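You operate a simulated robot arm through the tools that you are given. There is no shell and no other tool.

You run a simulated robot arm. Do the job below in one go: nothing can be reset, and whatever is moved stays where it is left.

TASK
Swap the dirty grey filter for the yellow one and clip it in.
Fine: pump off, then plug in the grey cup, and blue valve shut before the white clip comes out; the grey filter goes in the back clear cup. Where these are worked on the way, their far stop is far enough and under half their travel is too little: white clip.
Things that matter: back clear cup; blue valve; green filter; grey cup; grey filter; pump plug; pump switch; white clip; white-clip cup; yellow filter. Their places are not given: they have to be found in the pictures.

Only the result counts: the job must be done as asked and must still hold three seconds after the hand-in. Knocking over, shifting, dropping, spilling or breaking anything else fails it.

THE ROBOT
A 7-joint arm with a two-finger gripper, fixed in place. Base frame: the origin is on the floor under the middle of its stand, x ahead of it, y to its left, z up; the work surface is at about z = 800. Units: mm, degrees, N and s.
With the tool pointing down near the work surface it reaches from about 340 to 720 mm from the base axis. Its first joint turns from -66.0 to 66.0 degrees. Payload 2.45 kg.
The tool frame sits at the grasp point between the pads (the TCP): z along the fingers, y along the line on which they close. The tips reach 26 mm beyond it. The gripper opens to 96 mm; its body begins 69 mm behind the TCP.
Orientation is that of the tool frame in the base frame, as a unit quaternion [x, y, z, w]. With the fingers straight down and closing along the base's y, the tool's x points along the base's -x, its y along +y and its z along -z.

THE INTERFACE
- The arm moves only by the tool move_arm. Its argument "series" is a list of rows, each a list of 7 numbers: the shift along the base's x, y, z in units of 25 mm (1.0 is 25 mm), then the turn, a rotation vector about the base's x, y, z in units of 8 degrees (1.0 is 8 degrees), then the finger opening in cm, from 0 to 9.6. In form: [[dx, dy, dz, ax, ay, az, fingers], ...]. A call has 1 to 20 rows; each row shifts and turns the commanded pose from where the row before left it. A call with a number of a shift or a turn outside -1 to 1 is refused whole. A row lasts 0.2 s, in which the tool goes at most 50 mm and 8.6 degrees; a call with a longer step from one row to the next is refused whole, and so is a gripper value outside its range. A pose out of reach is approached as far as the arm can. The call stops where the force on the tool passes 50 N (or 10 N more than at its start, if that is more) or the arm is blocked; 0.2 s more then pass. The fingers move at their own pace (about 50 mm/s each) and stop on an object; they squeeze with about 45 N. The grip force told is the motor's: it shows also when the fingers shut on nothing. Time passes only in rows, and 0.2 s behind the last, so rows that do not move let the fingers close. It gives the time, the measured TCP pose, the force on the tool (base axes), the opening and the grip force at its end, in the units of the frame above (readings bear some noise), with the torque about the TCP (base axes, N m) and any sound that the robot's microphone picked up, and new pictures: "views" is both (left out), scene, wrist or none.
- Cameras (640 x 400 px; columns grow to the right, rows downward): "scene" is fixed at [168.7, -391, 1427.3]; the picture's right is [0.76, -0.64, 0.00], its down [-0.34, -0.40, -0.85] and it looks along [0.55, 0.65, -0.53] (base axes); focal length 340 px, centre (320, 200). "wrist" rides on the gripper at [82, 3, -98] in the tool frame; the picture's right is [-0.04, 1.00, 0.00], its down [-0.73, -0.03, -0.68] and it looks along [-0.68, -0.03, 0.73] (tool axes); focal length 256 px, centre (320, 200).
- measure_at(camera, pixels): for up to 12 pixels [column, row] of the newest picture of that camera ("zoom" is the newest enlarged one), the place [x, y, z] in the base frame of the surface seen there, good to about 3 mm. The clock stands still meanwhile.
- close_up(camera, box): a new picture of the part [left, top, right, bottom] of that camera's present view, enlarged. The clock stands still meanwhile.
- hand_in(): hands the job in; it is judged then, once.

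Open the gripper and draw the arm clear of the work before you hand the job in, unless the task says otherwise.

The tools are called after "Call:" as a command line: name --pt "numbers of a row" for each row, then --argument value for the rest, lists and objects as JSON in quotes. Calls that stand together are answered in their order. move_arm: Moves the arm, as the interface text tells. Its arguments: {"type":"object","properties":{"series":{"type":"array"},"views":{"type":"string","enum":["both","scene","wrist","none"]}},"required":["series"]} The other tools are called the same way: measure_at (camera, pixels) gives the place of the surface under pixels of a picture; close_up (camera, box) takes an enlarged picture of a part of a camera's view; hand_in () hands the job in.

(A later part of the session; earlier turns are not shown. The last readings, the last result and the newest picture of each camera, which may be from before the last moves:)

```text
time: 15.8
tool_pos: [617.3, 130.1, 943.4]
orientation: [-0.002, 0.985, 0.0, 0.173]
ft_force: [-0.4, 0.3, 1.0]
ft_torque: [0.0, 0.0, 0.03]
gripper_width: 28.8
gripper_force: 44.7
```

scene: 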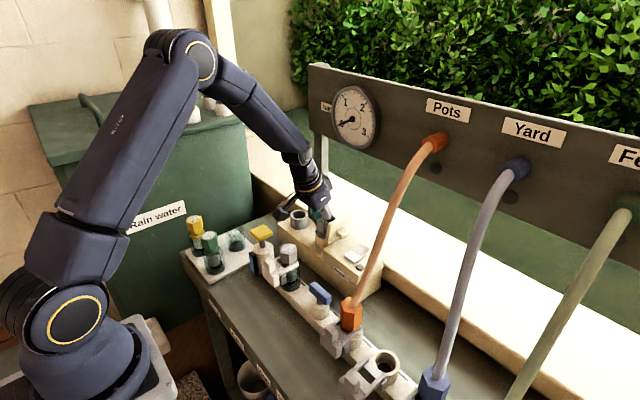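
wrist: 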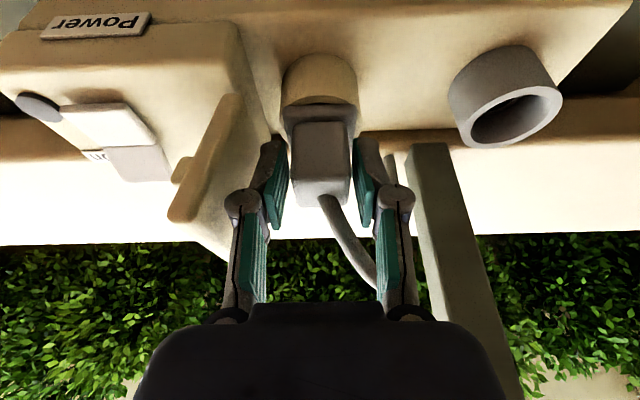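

Gripped at 28.8 mm with 45 N. I'll pull straight up in small steps.

Call:
move_arm --pt "0 0 0.2 0 0 0 0" --pt "0 0 0.2 0 0 0 0" --pt "0 0 0.3 0 0 0 0" --pt "0 0 0.4 0 0 0 0" --pt "0 0 0.4 0 0 0 0"

Call:
close_up --camera "scene" --box '[270, 160, 390, 270]'

```text
time: 17.0
tool_pos: [617.8, 129.3, 981.3]
orientation: [-0.003, 0.985, 0.0, 0.174]
ft_force: [0.5, 0.0, -0.4]
ft_torque: [-0.03, 0.0, -0.01]
gripper_width: 28.7
gripper_force: 44.5
```

scene: 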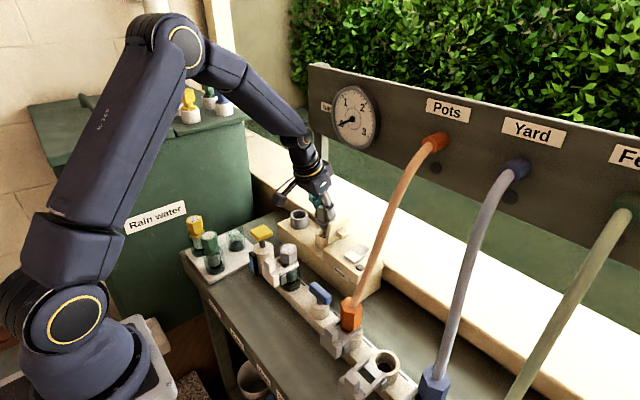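
wrist: 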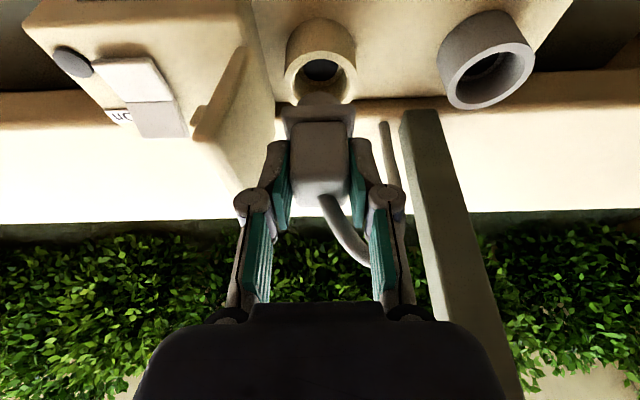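

```text
3.64 times, centred on (330, 215) of scene
```

zoom: 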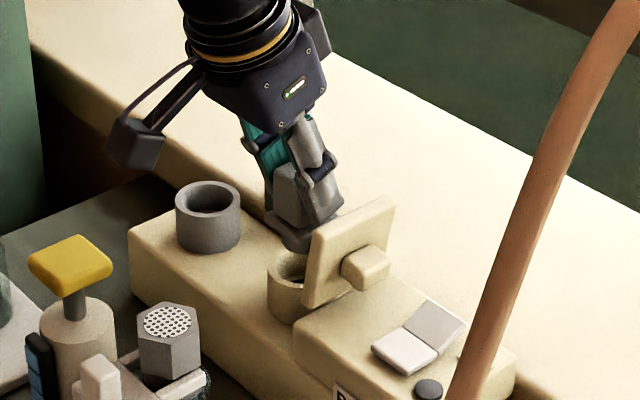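

The plug is out and held. The empty socket rim is visible at wrist (320,75), so I'll measure both rims with the same camera to get the exact shift from socket to grey cup.

Call:
close_up --camera "wrist" --box '[270, 0, 370, 110]'

Call:
measure_at --camera "wrist" --pixels '[[287, 80], [354, 72], [318, 53], [300, 98], [345, 92], [303, 57], [340, 57], [295, 65], [320, 70], [320, 95]]'

Call:
measure_at --camera "wrist" --pixels '[[444, 85], [530, 55], [480, 42], [505, 42], [480, 104], [455, 60], [520, 85], [500, 100], [459, 100], [490, 65]]'

```text
3.64 times, centred on (320, 55) of wrist
```

zoom: 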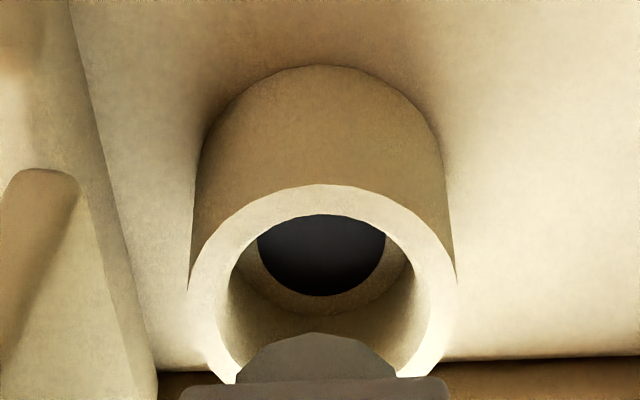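

```text
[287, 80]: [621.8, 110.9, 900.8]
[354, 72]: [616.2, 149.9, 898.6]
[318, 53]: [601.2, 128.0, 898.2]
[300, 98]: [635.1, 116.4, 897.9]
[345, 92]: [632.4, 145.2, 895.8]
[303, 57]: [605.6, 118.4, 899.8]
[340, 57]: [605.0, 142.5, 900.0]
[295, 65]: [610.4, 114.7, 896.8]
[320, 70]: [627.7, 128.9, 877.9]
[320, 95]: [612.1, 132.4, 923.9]
```

```text
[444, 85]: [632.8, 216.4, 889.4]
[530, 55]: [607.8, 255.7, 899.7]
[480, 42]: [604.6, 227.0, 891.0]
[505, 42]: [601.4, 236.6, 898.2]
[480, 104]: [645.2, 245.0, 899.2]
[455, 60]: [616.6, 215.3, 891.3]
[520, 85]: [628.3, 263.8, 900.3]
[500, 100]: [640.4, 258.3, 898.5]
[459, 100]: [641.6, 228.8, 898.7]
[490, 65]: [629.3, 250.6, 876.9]
```

The socket centre is about (621.7, 130.3). I'll zoom in on the grey cup for a finer fit of its rim.

Call:
close_up --camera "wrist" --box '[430, 0, 545, 120]'

```text
3.33 times, centred on (488, 60) of wrist
```

zoom: 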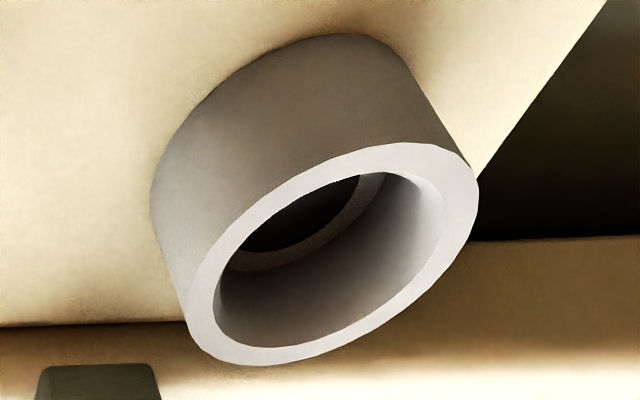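

Call:
measure_at --camera "zoom" --pixels '[[202, 300], [225, 345], [260, 354], [320, 342], [375, 315], [425, 270], [460, 205], [440, 168], [388, 158], [320, 177], [254, 217], [220, 260]]'

```text
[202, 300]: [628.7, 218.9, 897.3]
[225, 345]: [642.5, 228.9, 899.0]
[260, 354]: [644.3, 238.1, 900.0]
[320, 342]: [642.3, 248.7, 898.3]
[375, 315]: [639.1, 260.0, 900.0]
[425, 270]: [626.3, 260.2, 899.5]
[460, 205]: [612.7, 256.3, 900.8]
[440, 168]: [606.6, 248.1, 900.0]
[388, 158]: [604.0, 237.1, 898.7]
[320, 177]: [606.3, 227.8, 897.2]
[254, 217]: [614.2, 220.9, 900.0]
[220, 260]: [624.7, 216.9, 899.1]
```

The grey cup centre fits to about (624.3, 238.7), so the shift from the socket is about (+2.2, +108.3). I'll check the post (wrist (430,180)) before sliding across.

Call:
measure_at --camera "wrist" --pixels '[[410, 125], [430, 125], [425, 180], [450, 180], [440, 250], [470, 250], [385, 140], [345, 220], [360, 250], [395, 190]]'

Call:
close_up --camera "wrist" --box '[260, 70, 400, 170]'

```text
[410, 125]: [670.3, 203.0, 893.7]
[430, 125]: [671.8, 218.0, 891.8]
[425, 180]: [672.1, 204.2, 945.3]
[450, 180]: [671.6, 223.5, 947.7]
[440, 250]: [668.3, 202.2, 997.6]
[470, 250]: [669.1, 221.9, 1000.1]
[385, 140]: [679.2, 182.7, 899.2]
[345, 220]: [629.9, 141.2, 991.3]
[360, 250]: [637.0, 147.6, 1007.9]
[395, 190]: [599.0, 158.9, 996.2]
```

```text
4.00 times, centred on (330, 120) of wrist
```

zoom: 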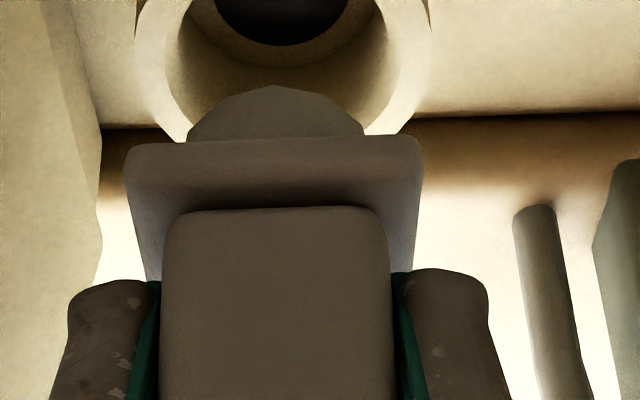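

The post stands at x≥669, clear of the path. I'll rise 10 mm and slide to above the grey cup.

Call:
move_arm --pt "0 0 0.4 0 0 0 0" --pt "0.018 0.866 0 0 0 0 0" --pt "0.018 0.866 0 0 0 0 0" --pt "0.018 0.866 0 0 0 0 0" --pt "0.018 0.866 0 0 0 0 0" --pt "0.018 0.866 0 0 0 0 0" --pt "0 0 0 0 0 0 0"

Call:
close_up --camera "wrist" --box '[230, 30, 410, 170]'

Call:
close_up --camera "scene" --box '[250, 150, 370, 260]'

```text
time: 18.6
tool_pos: [620.3, 238.0, 989.6]
orientation: [-0.002, 0.985, 0.0, 0.174]
ft_force: [0.0, -0.2, -0.7]
ft_torque: [0.03, -0.03, 0.02]
gripper_width: 29.0
gripper_force: 45.2
```

scene: 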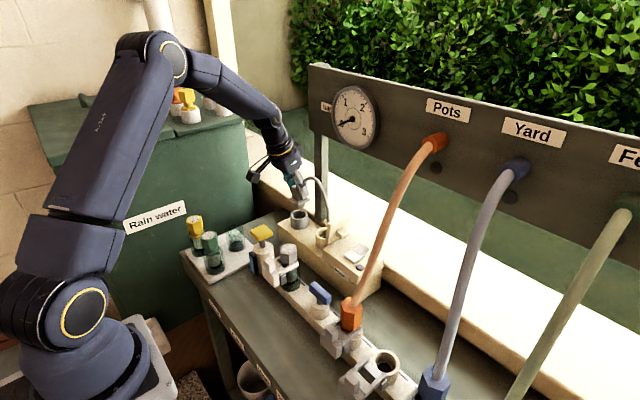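
wrist: 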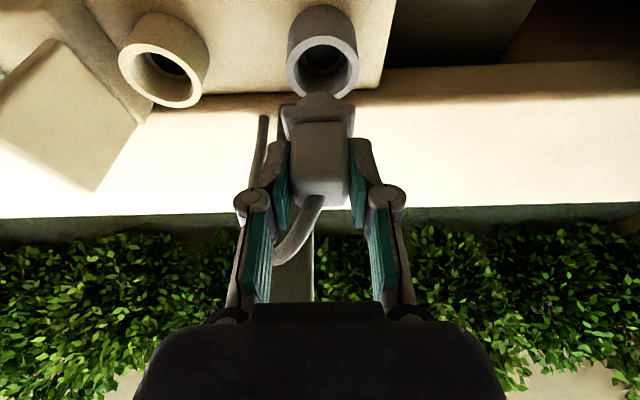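

```text
2.86 times, centred on (320, 100) of wrist
```

zoom: 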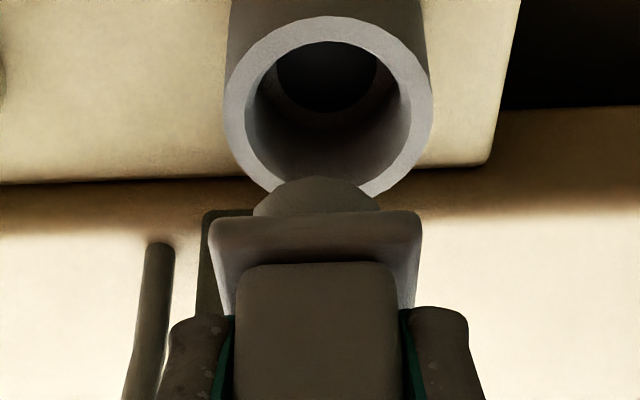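

```text
3.64 times, centred on (310, 205) of scene
```

zoom: 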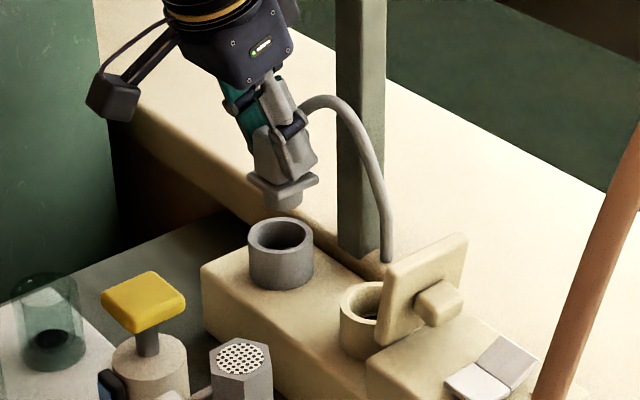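

The cord follows and the plug hangs above the grey cup, though in the wrist zoom it looks 2–3 mm short in y (plug centre column 315, cup 328). I'll measure both before lowering.

Call:
measure_at --camera "zoom" --pixels '[[216, 235], [416, 235], [258, 205], [374, 205], [315, 182], [250, 270], [385, 270], [236, 90], [420, 90], [330, 26], [265, 35], [395, 40]]'

Call:
measure_at --camera "scene" --pixels '[[320, 207], [337, 200], [330, 198], [318, 200], [328, 205], [325, 189]]'

```text
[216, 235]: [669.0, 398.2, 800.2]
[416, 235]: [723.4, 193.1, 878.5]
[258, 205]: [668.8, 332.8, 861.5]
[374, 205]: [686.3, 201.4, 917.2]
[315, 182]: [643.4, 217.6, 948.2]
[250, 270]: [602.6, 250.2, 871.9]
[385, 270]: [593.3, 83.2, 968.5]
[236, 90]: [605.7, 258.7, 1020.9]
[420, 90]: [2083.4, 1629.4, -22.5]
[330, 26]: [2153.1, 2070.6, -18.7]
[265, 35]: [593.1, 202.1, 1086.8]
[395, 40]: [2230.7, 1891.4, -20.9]
```

```text
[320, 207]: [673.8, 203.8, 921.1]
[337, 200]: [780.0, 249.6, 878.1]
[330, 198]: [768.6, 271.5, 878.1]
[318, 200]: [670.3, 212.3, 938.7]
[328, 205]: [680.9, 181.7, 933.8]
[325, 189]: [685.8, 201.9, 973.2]
```

That was measured on the scene zoom, so I'll repeat it on the wrist picture's own pixels.

Call:
measure_at --camera "wrist" --pixels '[[284, 113], [353, 113], [299, 102], [338, 102], [318, 95], [290.5, 62], [355.5, 62], [323.5, 39], [301, 43], [346, 45], [295, 82], [350, 82]]'

```text
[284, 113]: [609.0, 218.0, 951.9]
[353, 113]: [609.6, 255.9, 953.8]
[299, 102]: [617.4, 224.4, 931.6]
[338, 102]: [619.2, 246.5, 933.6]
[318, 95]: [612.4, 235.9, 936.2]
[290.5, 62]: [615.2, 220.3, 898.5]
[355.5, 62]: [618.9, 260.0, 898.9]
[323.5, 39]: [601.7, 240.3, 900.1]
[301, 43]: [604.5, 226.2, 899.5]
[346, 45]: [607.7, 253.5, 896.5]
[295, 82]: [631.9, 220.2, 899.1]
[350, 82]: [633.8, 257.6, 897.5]
```

The plug centre is y≈237 and the cup is at y≈239.5, with a nose about 24 mm across in a 37 mm bore. I'll shift +2 mm in y and lower slowly until it touches.

Call:
move_arm --pt "0 0.08 0 0 0 0 0" --pt "0 0 -0.6 0 0 0 0" --pt "0 0 -0.6 0 0 0 0" --pt "0 0 -0.32 0 0 0 0" --pt "0 0 -0.12 0 0 0 0" --pt "0 0 -0.12 0 0 0 0" --pt "0 0 -0.08 0 0 0 0"

Call:
close_up --camera "scene" --box '[250, 150, 370, 260]'

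```text
time: 20.2
tool_pos: [620.0, 239.1, 943.9]
orientation: [-0.002, 0.985, 0.0, 0.175]
ft_force: [-0.5, -0.3, -1.0]
ft_torque: [0.0, -0.02, 0.0]
gripper_width: 29.4
gripper_force: 44.8
```

scene: 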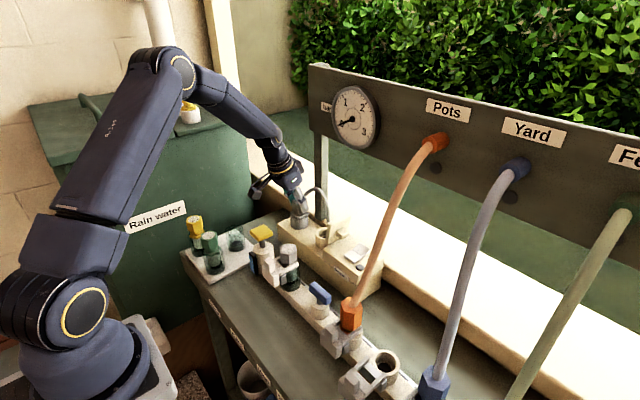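
wrist: 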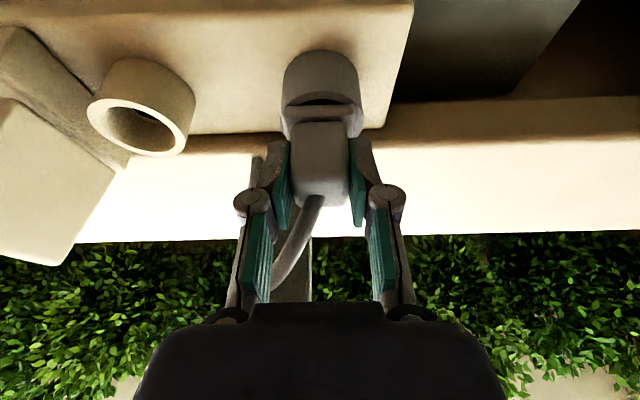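

```text
3.64 times, centred on (310, 205) of scene
```

zoom: 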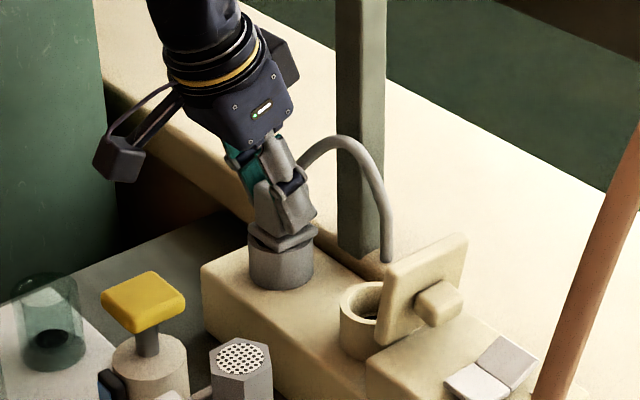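

The nose is in the cup with the flange just above the rim. I'll keep lowering in 2 mm steps until there's some contact force.

Call:
move_arm --pt "0 0 -0.08 0 0 0 0" --pt "0 0 -0.08 0 0 0 0" --views "none"

Call:
move_arm --pt "0 0 -0.06 0 0 0 0" --views "none"

```text
time: 20.8
tool_pos: [621.1, 239.0, 943.9]
orientation: [-0.003, 0.984, 0.0, 0.177]
ft_force: [-8.2, -3.8, 25.8]
ft_torque: [-0.22, 0.73, -0.02]
gripper_width: 29.0
gripper_force: 44.8
```

```text
time: 21.2
tool_pos: [622.1, 241.5, 942.6]
orientation: [-0.001, 0.984, 0.002, 0.177]
ft_force: [-9.8, -5.2, 38.9]
ft_torque: [-0.2, -0.01, -0.04]
gripper_width: 29.0
gripper_force: 45.2
```

Contact of 26–39 N at the same depth the plug had in its socket means it's seated. I'll ease the downward push and open to 40 mm.

Call:
move_arm --pt "0 0 0.16 0 0 0 0" --pt "0 0 0 0 0 0 1.5" --pt "0 0 0 0 0 0 3.0" --pt "0 0 0 0 0 0 4.0" --pt "0 0 0 0 0 0 4.0"

Call:
close_up --camera "wrist" --box '[230, 30, 410, 230]'

Call:
close_up --camera "scene" --box '[250, 150, 370, 260]'

```text
time: 22.4
tool_pos: [620.0, 239.3, 943.3]
orientation: [-0.002, 0.985, 0.0, 0.172]
ft_force: [0.3, -0.3, 0.1]
ft_torque: [-0.01, -0.02, 0.01]
gripper_width: 40.1
gripper_force: 0.1
```

scene: 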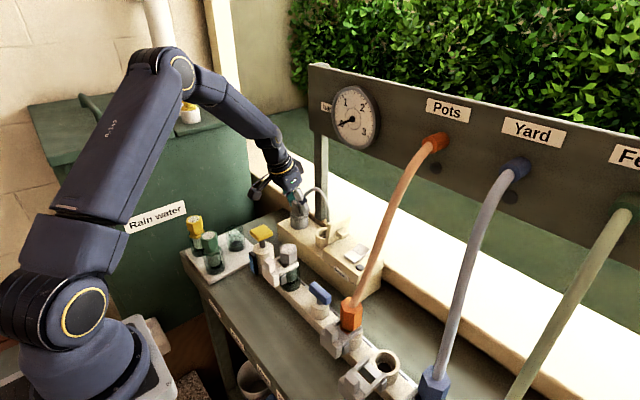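
wrist: 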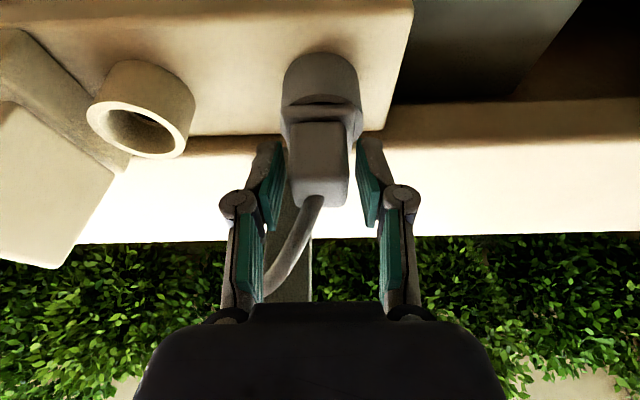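

```text
2.00 times, centred on (320, 130) of wrist
```

zoom: 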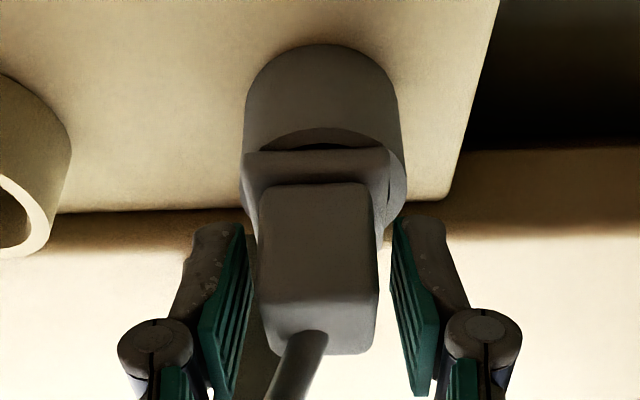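

```text
3.64 times, centred on (310, 205) of scene
```

zoom: 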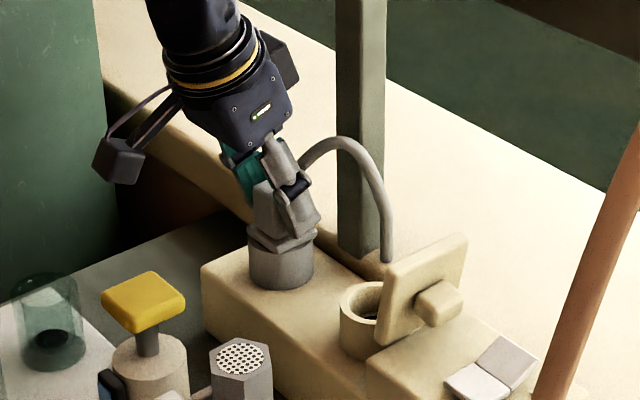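

The plug stands in the grey cup. I'll withdraw along the tool axis so I don't catch the cord.

Call:
move_arm --pt "-0.205 0 0.564 0 0 0 4.0" --pt "-0.205 0 0.564 0 0 0 4.0" --pt "-0.205 0 0.564 0 0 0 4.0" --pt "-0.205 0 0.564 0 0 0 4.0" --pt "-0.8 -0.5 0.6 0 0 0 4.0" --pt "-0.8 -0.8 0.4 0 0 0 4.0" --pt "-0.8 -0.8 0 0 0 0 4.0" --pt "-0.8 -0.8 0 0 0 0 4.0" --pt "-0.8 -0.8 0 0 0 0 4.0" --pt "-0.8 -0.8 0 0 0 0 4.0"

Call:
close_up --camera "scene" --box '[230, 170, 370, 290]'

```text
time: 24.6
tool_pos: [479.7, 125.9, 1024.1]
orientation: [-0.001, 0.985, 0.0, 0.174]
ft_force: [-0.2, -1.0, 0.3]
ft_torque: [-0.02, -0.03, 0.01]
gripper_width: 40.0
gripper_force: 0.0
```

scene: 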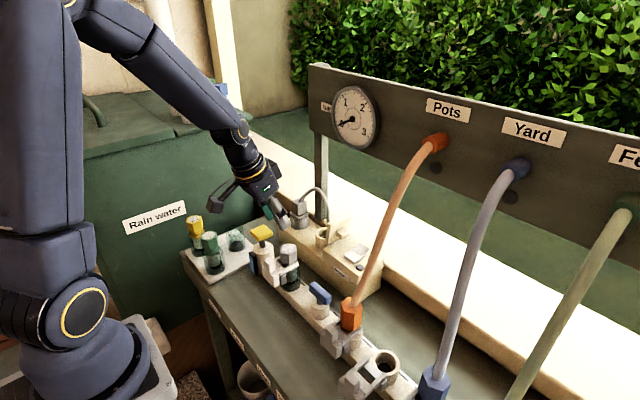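
wrist: 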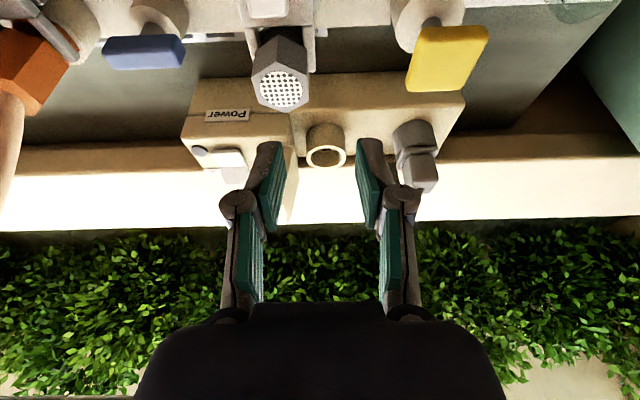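

```text
3.33 times, centred on (300, 230) of scene
```

zoom: 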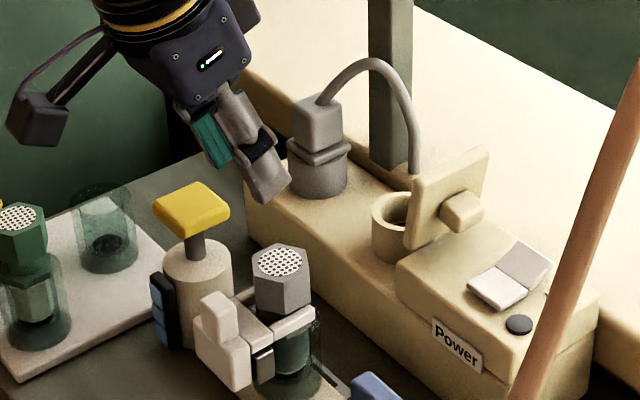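

The plug is parked and its cord is clear. I'll untilt the tool and back off to about (400,40,1080) to study the blue valve and white clip from above.

Call:
move_arm --pt "-0.64 -0.688 0.448 0 0.5 0 4.0" --pt "-0.64 -0.688 0.448 0 0.5 0 4.0" --pt "-0.64 -0.688 0.448 0 0.5 0 4.0" --pt "-0.64 -0.688 0.448 0 0.5 0 4.0" --pt "-0.64 -0.688 0.448 0 0.5 0 4.0" --pt "0 0 0 0 0 0 4.0"

Call:
close_up --camera "wrist" --box '[200, 20, 360, 130]'

Call:
close_up --camera "scene" --box '[280, 260, 360, 340]'

```text
time: 26.0
tool_pos: [399.3, 39.6, 1079.4]
orientation: [-0.002, 1.0, 0.001, -0.001]
ft_force: [-1.2, 1.0, -0.6]
ft_torque: [0.04, 0.0, 0.01]
gripper_width: 40.3
gripper_force: 0.0
```

scene: 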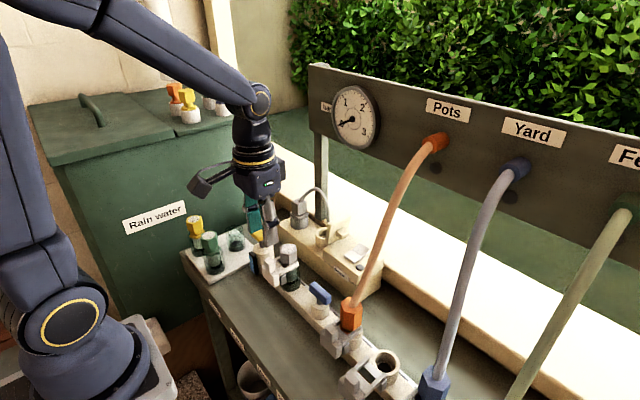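
wrist: 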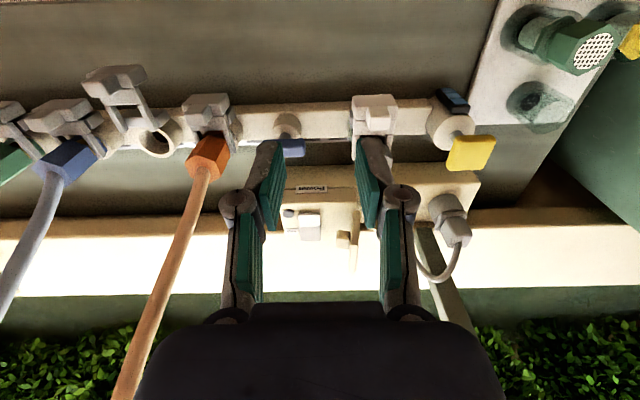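

```text
3.64 times, centred on (280, 75) of wrist
```

zoom: 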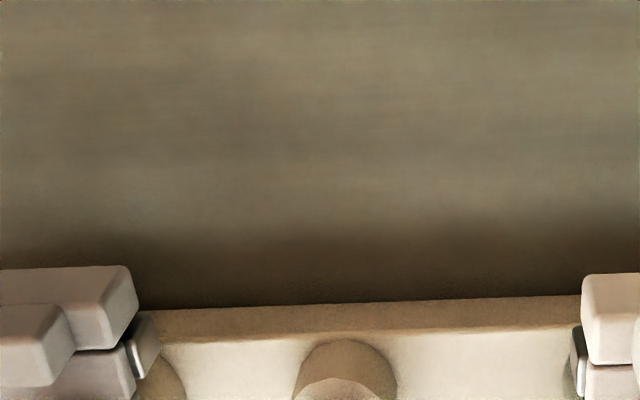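

```text
5.00 times, centred on (320, 300) of scene
```

zoom: 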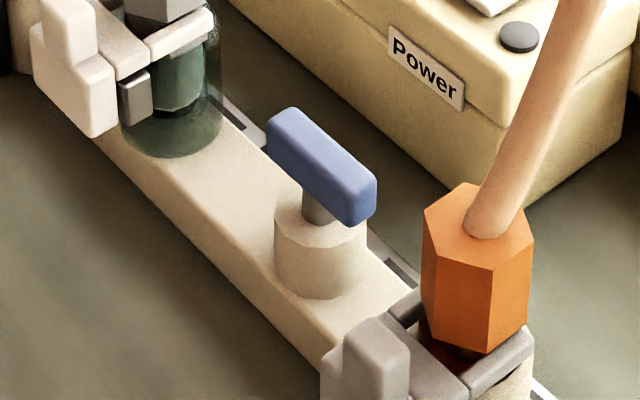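

I'll measure the blue handle, its stem and the valve post on the 5x scene zoom.

Call:
measure_at --camera "zoom" --pixels '[[283, 125], [360, 185], [320, 150], [290, 112], [370, 175], [345, 218], [275, 150], [370, 205], [318, 210], [285, 220], [355, 240], [320, 285]]'

Call:
measure_at --camera "zoom" --pixels '[[345, 192], [275, 130], [300, 110], [375, 180], [280, 190], [310, 225], [200, 190], [330, 350], [290, 160], [330, 195], [400, 130], [60, 20]]'

```text
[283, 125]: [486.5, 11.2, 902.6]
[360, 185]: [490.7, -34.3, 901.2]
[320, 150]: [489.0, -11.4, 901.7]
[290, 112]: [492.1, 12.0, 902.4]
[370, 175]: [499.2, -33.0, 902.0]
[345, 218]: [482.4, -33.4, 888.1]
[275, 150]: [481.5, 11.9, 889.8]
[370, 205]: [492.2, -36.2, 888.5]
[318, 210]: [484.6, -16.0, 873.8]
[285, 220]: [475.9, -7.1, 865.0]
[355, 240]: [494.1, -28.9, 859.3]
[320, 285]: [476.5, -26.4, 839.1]
```

```text
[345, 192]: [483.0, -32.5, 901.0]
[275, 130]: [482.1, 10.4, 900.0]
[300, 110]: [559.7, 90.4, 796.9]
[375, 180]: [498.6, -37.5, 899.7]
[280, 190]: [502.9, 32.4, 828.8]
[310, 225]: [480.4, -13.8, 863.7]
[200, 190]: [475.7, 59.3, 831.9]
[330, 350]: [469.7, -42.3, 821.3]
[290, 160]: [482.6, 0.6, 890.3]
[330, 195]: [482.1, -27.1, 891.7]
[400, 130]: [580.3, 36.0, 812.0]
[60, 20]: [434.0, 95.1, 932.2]
```

The blue handle lies along the pipe (y -36 to +12, x 482–499, z 882–902) on a stem at about (490,-12). I'll turn the tool -90° about z, which puts the camera on the +y side away from the orange hose, and hover over the handle.

Call:
move_arm --pt "0.304 -0.172 -0.298 0 0 -0.9375 4.0" --pt "0.304 -0.172 -0.298 0 0 -0.9375 4.0" --pt "0.304 -0.172 -0.298 0 0 -0.9375 4.0" --pt "0.304 -0.172 -0.298 0 0 -0.9375 4.0" --pt "0.304 -0.172 -0.298 0 0 -0.9375 4.0" --pt "0.304 -0.172 -0.298 0 0 -0.9375 4.0" --pt "0.304 -0.172 -0.298 0 0 -0.9375 4.0" --pt "0.304 -0.172 -0.298 0 0 -0.9375 4.0" --pt "0.304 -0.172 -0.298 0 0 -0.9375 4.0" --pt "0.304 -0.172 -0.298 0 0 -0.9375 4.0" --pt "0.304 -0.172 -0.298 0 0 -0.9375 4.0" --pt "0.304 -0.172 -0.298 0 0 -0.9375 4.0" --pt "0 0 0 0 0 0 4.0"

Call:
close_up --camera "scene" --box '[230, 150, 410, 340]'

Call:
close_up --camera "wrist" --box '[220, 60, 420, 220]'

```text
time: 28.8
tool_pos: [492.0, -11.4, 992.5]
orientation: [0.706, 0.708, 0.001, 0.001]
ft_force: [-0.4, -0.3, 0.3]
ft_torque: [-0.01, -0.01, -0.03]
gripper_width: 39.8
gripper_force: 0.1
```

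scene: 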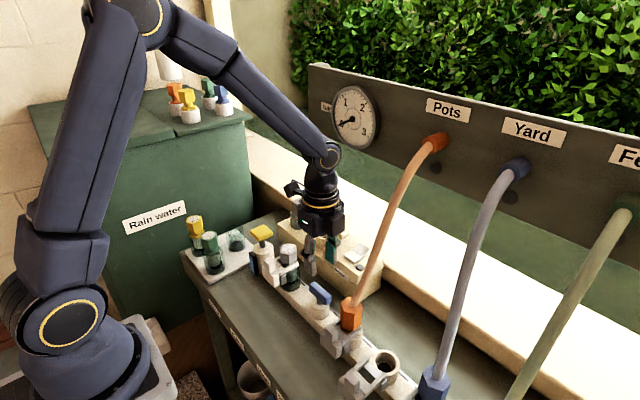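
wrist: 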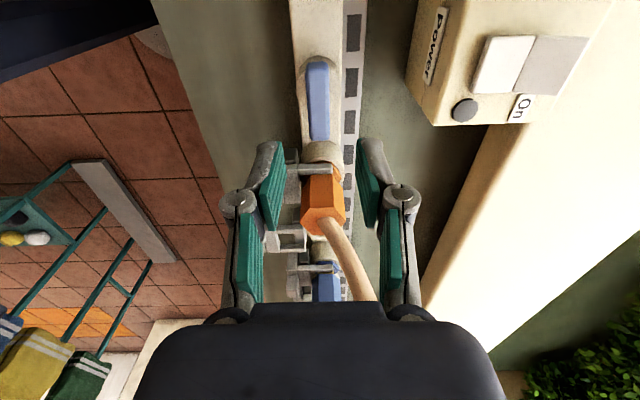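

```text
2.11 times, centred on (320, 245) of scene
```

zoom: 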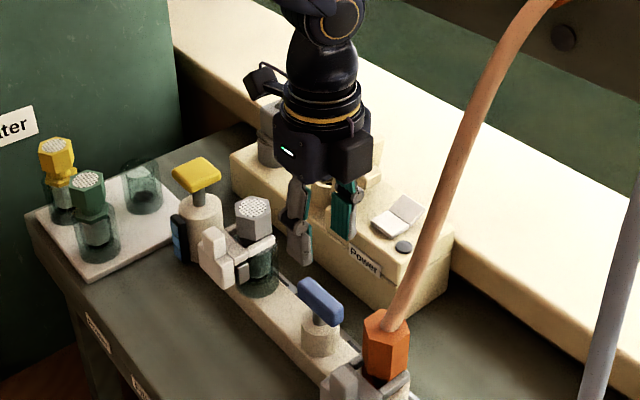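

```text
2.50 times, centred on (320, 140) of wrist
```

zoom: 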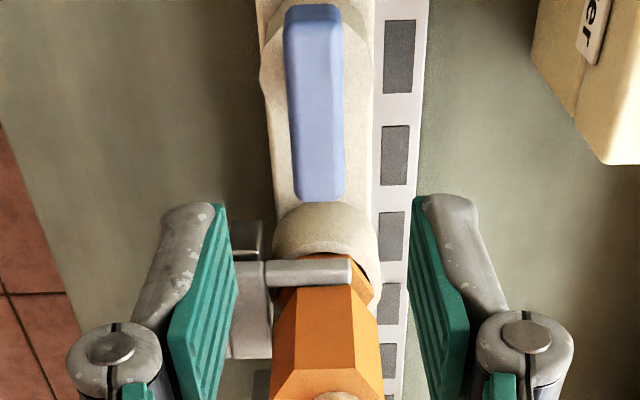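

The handle sits straight along the gripper (wrist (318,100)). I'll check its edges from this side before descending.

Call:
measure_at --camera "wrist" --pixels '[[310, 70], [325, 70], [309, 100], [327, 100], [311, 130], [328, 130], [318, 63], [319, 137], [322, 150], [320, 165]]'

```text
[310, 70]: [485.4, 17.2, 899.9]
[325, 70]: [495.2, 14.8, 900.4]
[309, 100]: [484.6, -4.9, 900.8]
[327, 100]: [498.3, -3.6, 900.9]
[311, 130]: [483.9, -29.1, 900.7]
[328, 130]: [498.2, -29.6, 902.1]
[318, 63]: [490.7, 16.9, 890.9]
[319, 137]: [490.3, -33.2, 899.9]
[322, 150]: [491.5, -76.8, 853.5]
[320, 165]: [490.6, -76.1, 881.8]
```

The handle centre is about (491,-10). I'll go down to TCP z≈904 with the fingers open either side of it.

Call:
move_arm --pt "0 0.04 -0.86 0 0 0 4.0" --pt "0 0.02 -0.86 0 0 0 4.0" --pt "0 0.02 -0.86 0 0 0 4.0" --pt "0 0 -0.86 0 0 0 4.0" --pt "0 0 0 0 0 0 4.0"

Call:
close_up --camera "wrist" --box '[220, 60, 420, 220]'

Call:
close_up --camera "scene" --box '[270, 190, 400, 330]'

```text
time: 30.0
tool_pos: [490.7, -8.9, 905.1]
orientation: [0.706, 0.708, -0.001, 0.001]
ft_force: [-0.1, -1.3, 1.0]
ft_torque: [-0.03, -0.01, -0.01]
gripper_width: 40.0
gripper_force: 0.0
```

scene: 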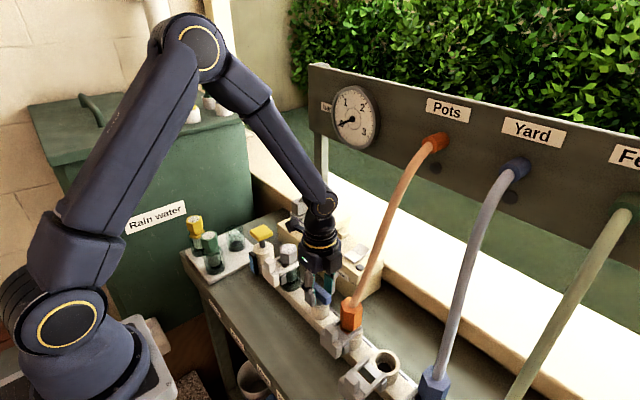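
wrist: 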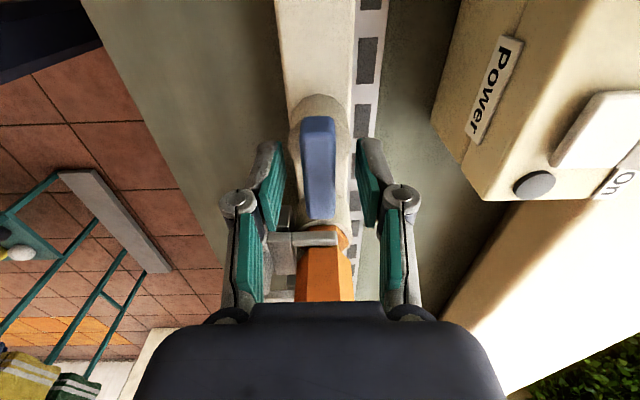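

```text
2.50 times, centred on (320, 140) of wrist
```

zoom: 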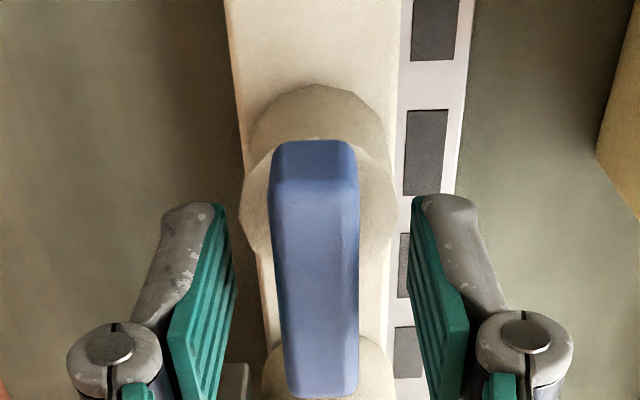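

```text
2.86 times, centred on (335, 260) of scene
```

zoom: 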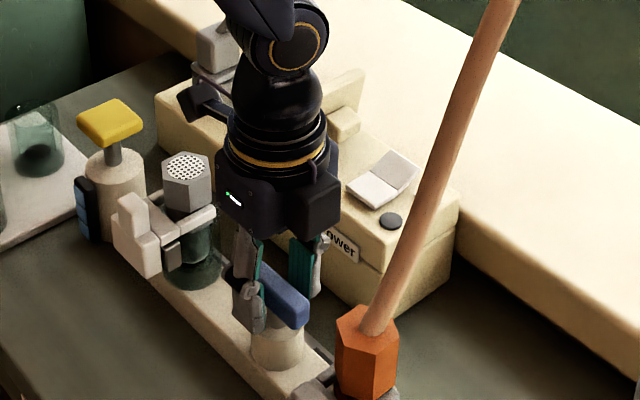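

The handle is between the pads but looks a little left of centre, so I'll measure it once more to centre the grip.

Call:
measure_at --camera "wrist" --pixels '[[303, 140], [333, 140], [303, 170], [334, 170], [303, 200], [334, 200], [319, 118], [319, 190], [285, 160], [358, 160]]'

```text
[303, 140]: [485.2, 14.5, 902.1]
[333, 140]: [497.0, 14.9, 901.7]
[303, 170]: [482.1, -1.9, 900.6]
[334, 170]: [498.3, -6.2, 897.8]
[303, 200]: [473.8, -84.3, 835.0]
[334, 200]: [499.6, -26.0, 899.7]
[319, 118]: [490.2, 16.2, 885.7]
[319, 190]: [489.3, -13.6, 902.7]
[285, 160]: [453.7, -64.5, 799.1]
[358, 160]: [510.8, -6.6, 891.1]
```

The handle centre at x≈490.5 matches the TCP. I'll close on it.

Call:
move_arm --pt "0 0 -0.08 0 0 0 1.5" --pt "0 0 0 0 0 0 0" --pt "0 0 0 0 0 0 0" --pt "0 0 0 0 0 0 0" --pt "0 0 0 0 0 0 0" --views "none"

```text
time: 31.2
tool_pos: [489.7, -8.9, 903.3]
orientation: [0.706, 0.708, -0.001, -0.001]
ft_force: [-6.5, -0.9, 3.1]
ft_torque: [0.16, 0.14, -0.28]
gripper_width: 16.6
gripper_force: 42.5
```

Gripped at 16.6 mm. I'll test the turning direction with a small +8° turn and read the torque about z.

Call:
move_arm --pt "0 0 0 0 0 0.5 0" --pt "0 0 0 0 0 0.5 0" --views "wrist"

```text
time: 31.8
tool_pos: [489.4, -8.8, 903.4]
orientation: [0.655, 0.756, 0.0, -0.001]
ft_force: [-9.3, 2.9, -1.1]
ft_torque: [0.02, 0.25, -1.65]
gripper_width: 19.6
gripper_force: 44.9
```

wrist: 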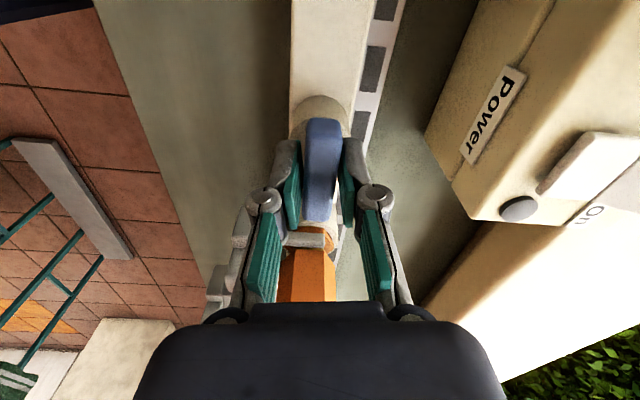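

The jaws were forced open to 19.6 mm and -1.65 N·m built up, so + is against the stop. I'll go back and test -8°.

Call:
move_arm --pt "0 0 0 0 0 -0.5 0" --pt "0 0 0 0 0 -0.5 0" --pt "0 0 0 0 0 -0.5 0" --pt "0 0 0 0 0 -0.5 0" --views "wrist"

```text
time: 32.8
tool_pos: [490.2, -10.1, 903.9]
orientation: [0.753, 0.658, -0.001, 0.0]
ft_force: [-12.9, -4.8, -10.3]
ft_torque: [0.13, 0.24, 0.03]
gripper_width: 16.7
gripper_force: 42.2
```

wrist: 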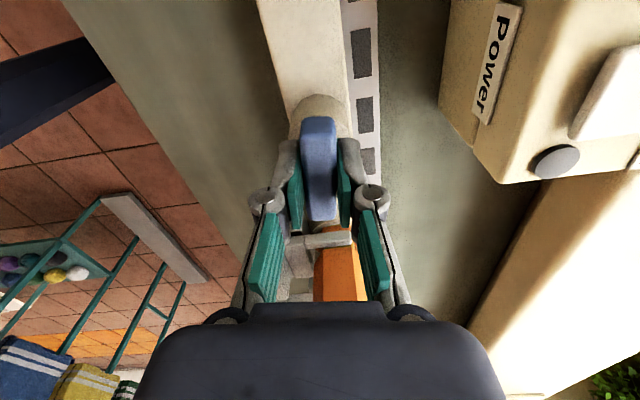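

Turning - gives no torque (0.03 N·m) and the jaws stay at 16.7 mm, so the handle turns that way. I'll continue in steps.

Call:
move_arm --pt "0 0 0 0 0 -0.8 0" --pt "0 0 0 0 0 -0.8 0" --pt "0 0 0 0 0 -0.8 0" --pt "0 0 0 0 0 -0.8 0" --pt "0 0 0 0 0 -0.8 0"

```text
time: 34.0
tool_pos: [489.3, -9.6, 903.0]
orientation: [0.906, 0.423, -0.001, 0.0]
ft_force: [-10.6, -8.2, -17.4]
ft_torque: [-0.49, 0.45, 0.02]
gripper_width: 16.8
gripper_force: 42.5
```

scene: 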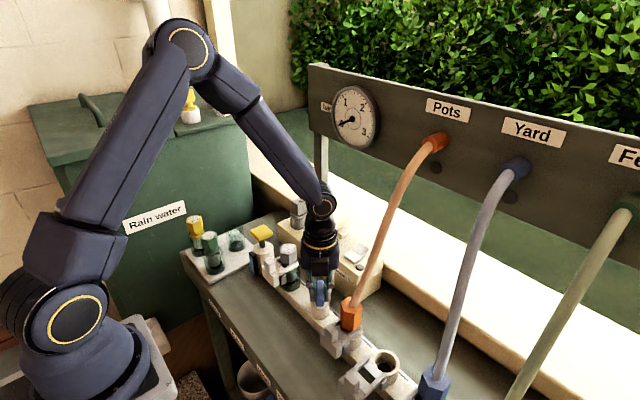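
wrist: 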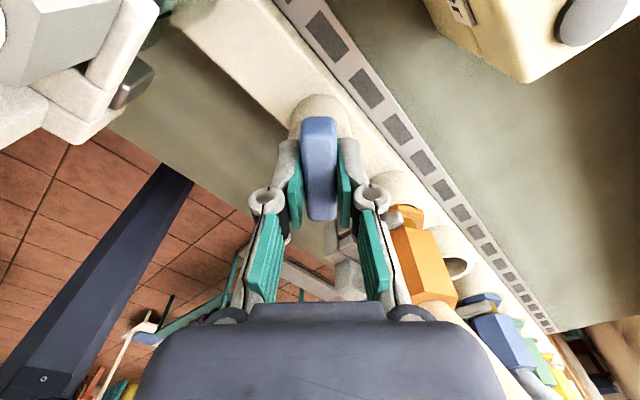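

The handle has turned about 40° and follows freely. I'll continue 32° more.

Call:
move_arm --pt "0 0 0 0 0 -0.8 0" --pt "0 0 0 0 0 -0.8 0" --pt "0 0 0 0 0 -0.8 0" --pt "0 0 0 0 0 -0.8 0" --pt "0 0 0 0 0 -0.8 0"

```text
time: 35.2
tool_pos: [490.5, -9.2, 903.2]
orientation: [0.988, 0.157, 0.0, -0.001]
ft_force: [-11.9, -10.9, -12.1]
ft_torque: [-0.4, 0.59, 0.01]
gripper_width: 16.4
gripper_force: 42.0
```

scene: 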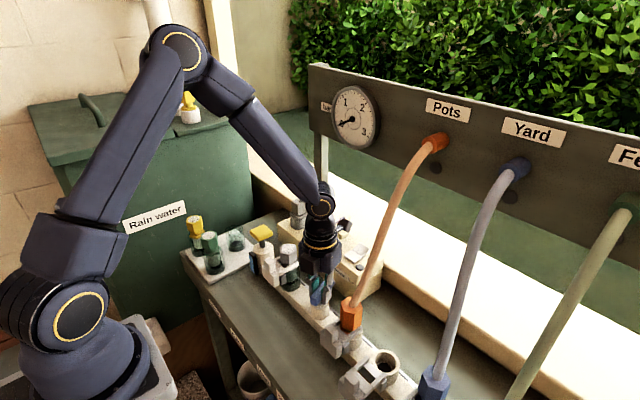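
wrist: 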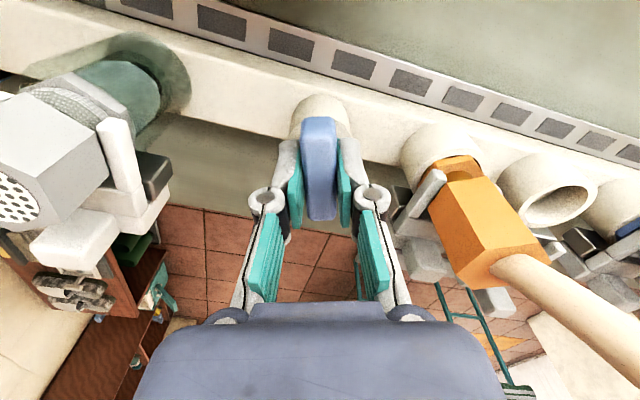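

72° now, with no resistance yet. I'll turn the last 18°.

Call:
move_arm --pt "0 0 0 0 0 -0.75 0" --pt "0 0 0 0 0 -0.75 0" --pt "0 0 0 0 0 -0.75 0"

```text
time: 36.0
tool_pos: [490.7, -9.2, 904.6]
orientation: [1.0, 0.001, -0.001, 0.001]
ft_force: [-10.3, -14.3, -13.4]
ft_torque: [-0.29, 0.49, 0.0]
gripper_width: 16.4
gripper_force: 42.6
```

scene: 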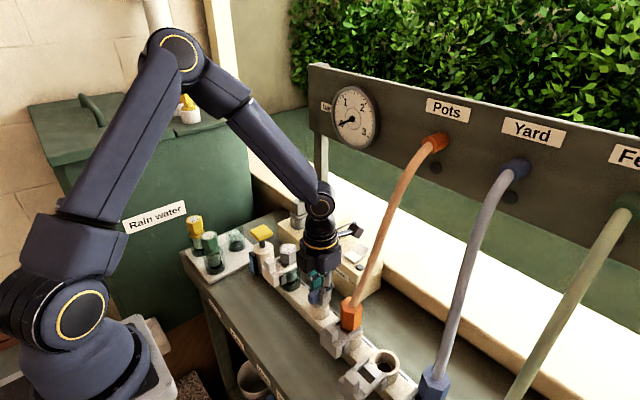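
wrist: 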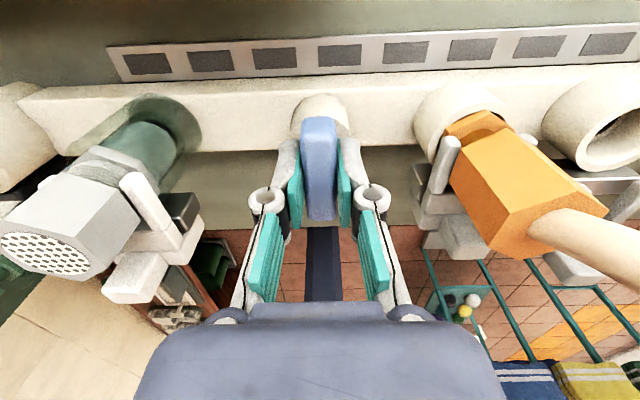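

The handle is at 90°, perpendicular to the pipe. I'll nudge 4° more to see whether this is the stop.

Call:
move_arm --pt "0 0 0 0 0 -0.5 0" --views "none"

```text
time: 36.4
tool_pos: [491.0, -9.5, 904.3]
orientation: [0.999, -0.033, -0.001, 0.001]
ft_force: [-8.4, -15.8, -16.8]
ft_torque: [-0.35, 0.54, 1.27]
gripper_width: 17.9
gripper_force: 43.0
```

1.27 N·m of torque with the jaws spreading confirms the shut stop. I'll return 4°, open, and lift off.

Call:
move_arm --pt "0 0 0 0 0 0.5 0" --pt "0 0 0 0 0 0 1.8" --pt "0 0 0 0 0 0 3.0" --pt "0 0 0 0 0 0 4.0" --pt "0 0 0 0 0 0 4.0" --pt "0 0 0.6 0 0 0 4.0" --pt "0 0 0.8 0 0 0 4.0" --pt "0 0 0.8 0 0 0 4.0" --pt "0 0 0.8 0 0 0 4.0"

Call:
close_up --camera "scene" --box '[230, 170, 410, 340]'

```text
time: 38.4
tool_pos: [491.0, -8.4, 978.8]
orientation: [1.0, 0.003, 0.001, 0.001]
ft_force: [1.7, 1.0, -0.4]
ft_torque: [0.01, -0.01, -0.01]
gripper_width: 40.0
gripper_force: 0.1
```

scene: 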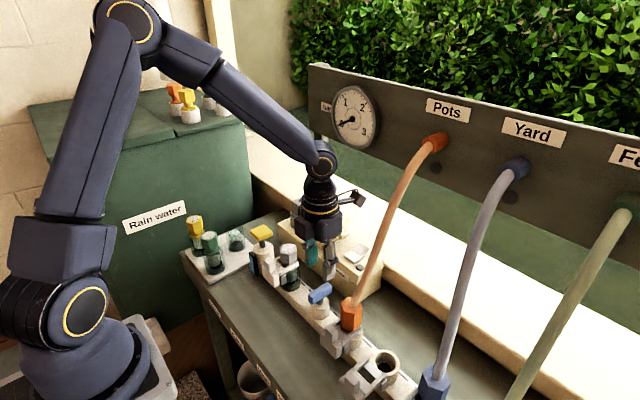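
wrist: 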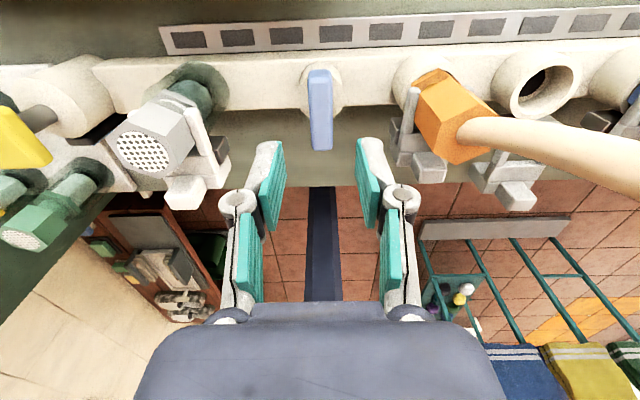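

```text
2.35 times, centred on (320, 255) of scene
```

zoom: 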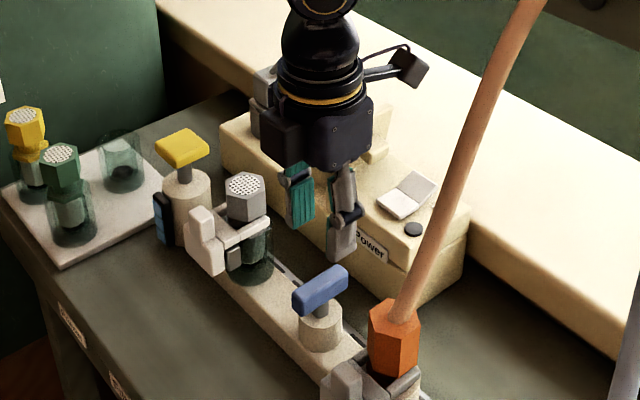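

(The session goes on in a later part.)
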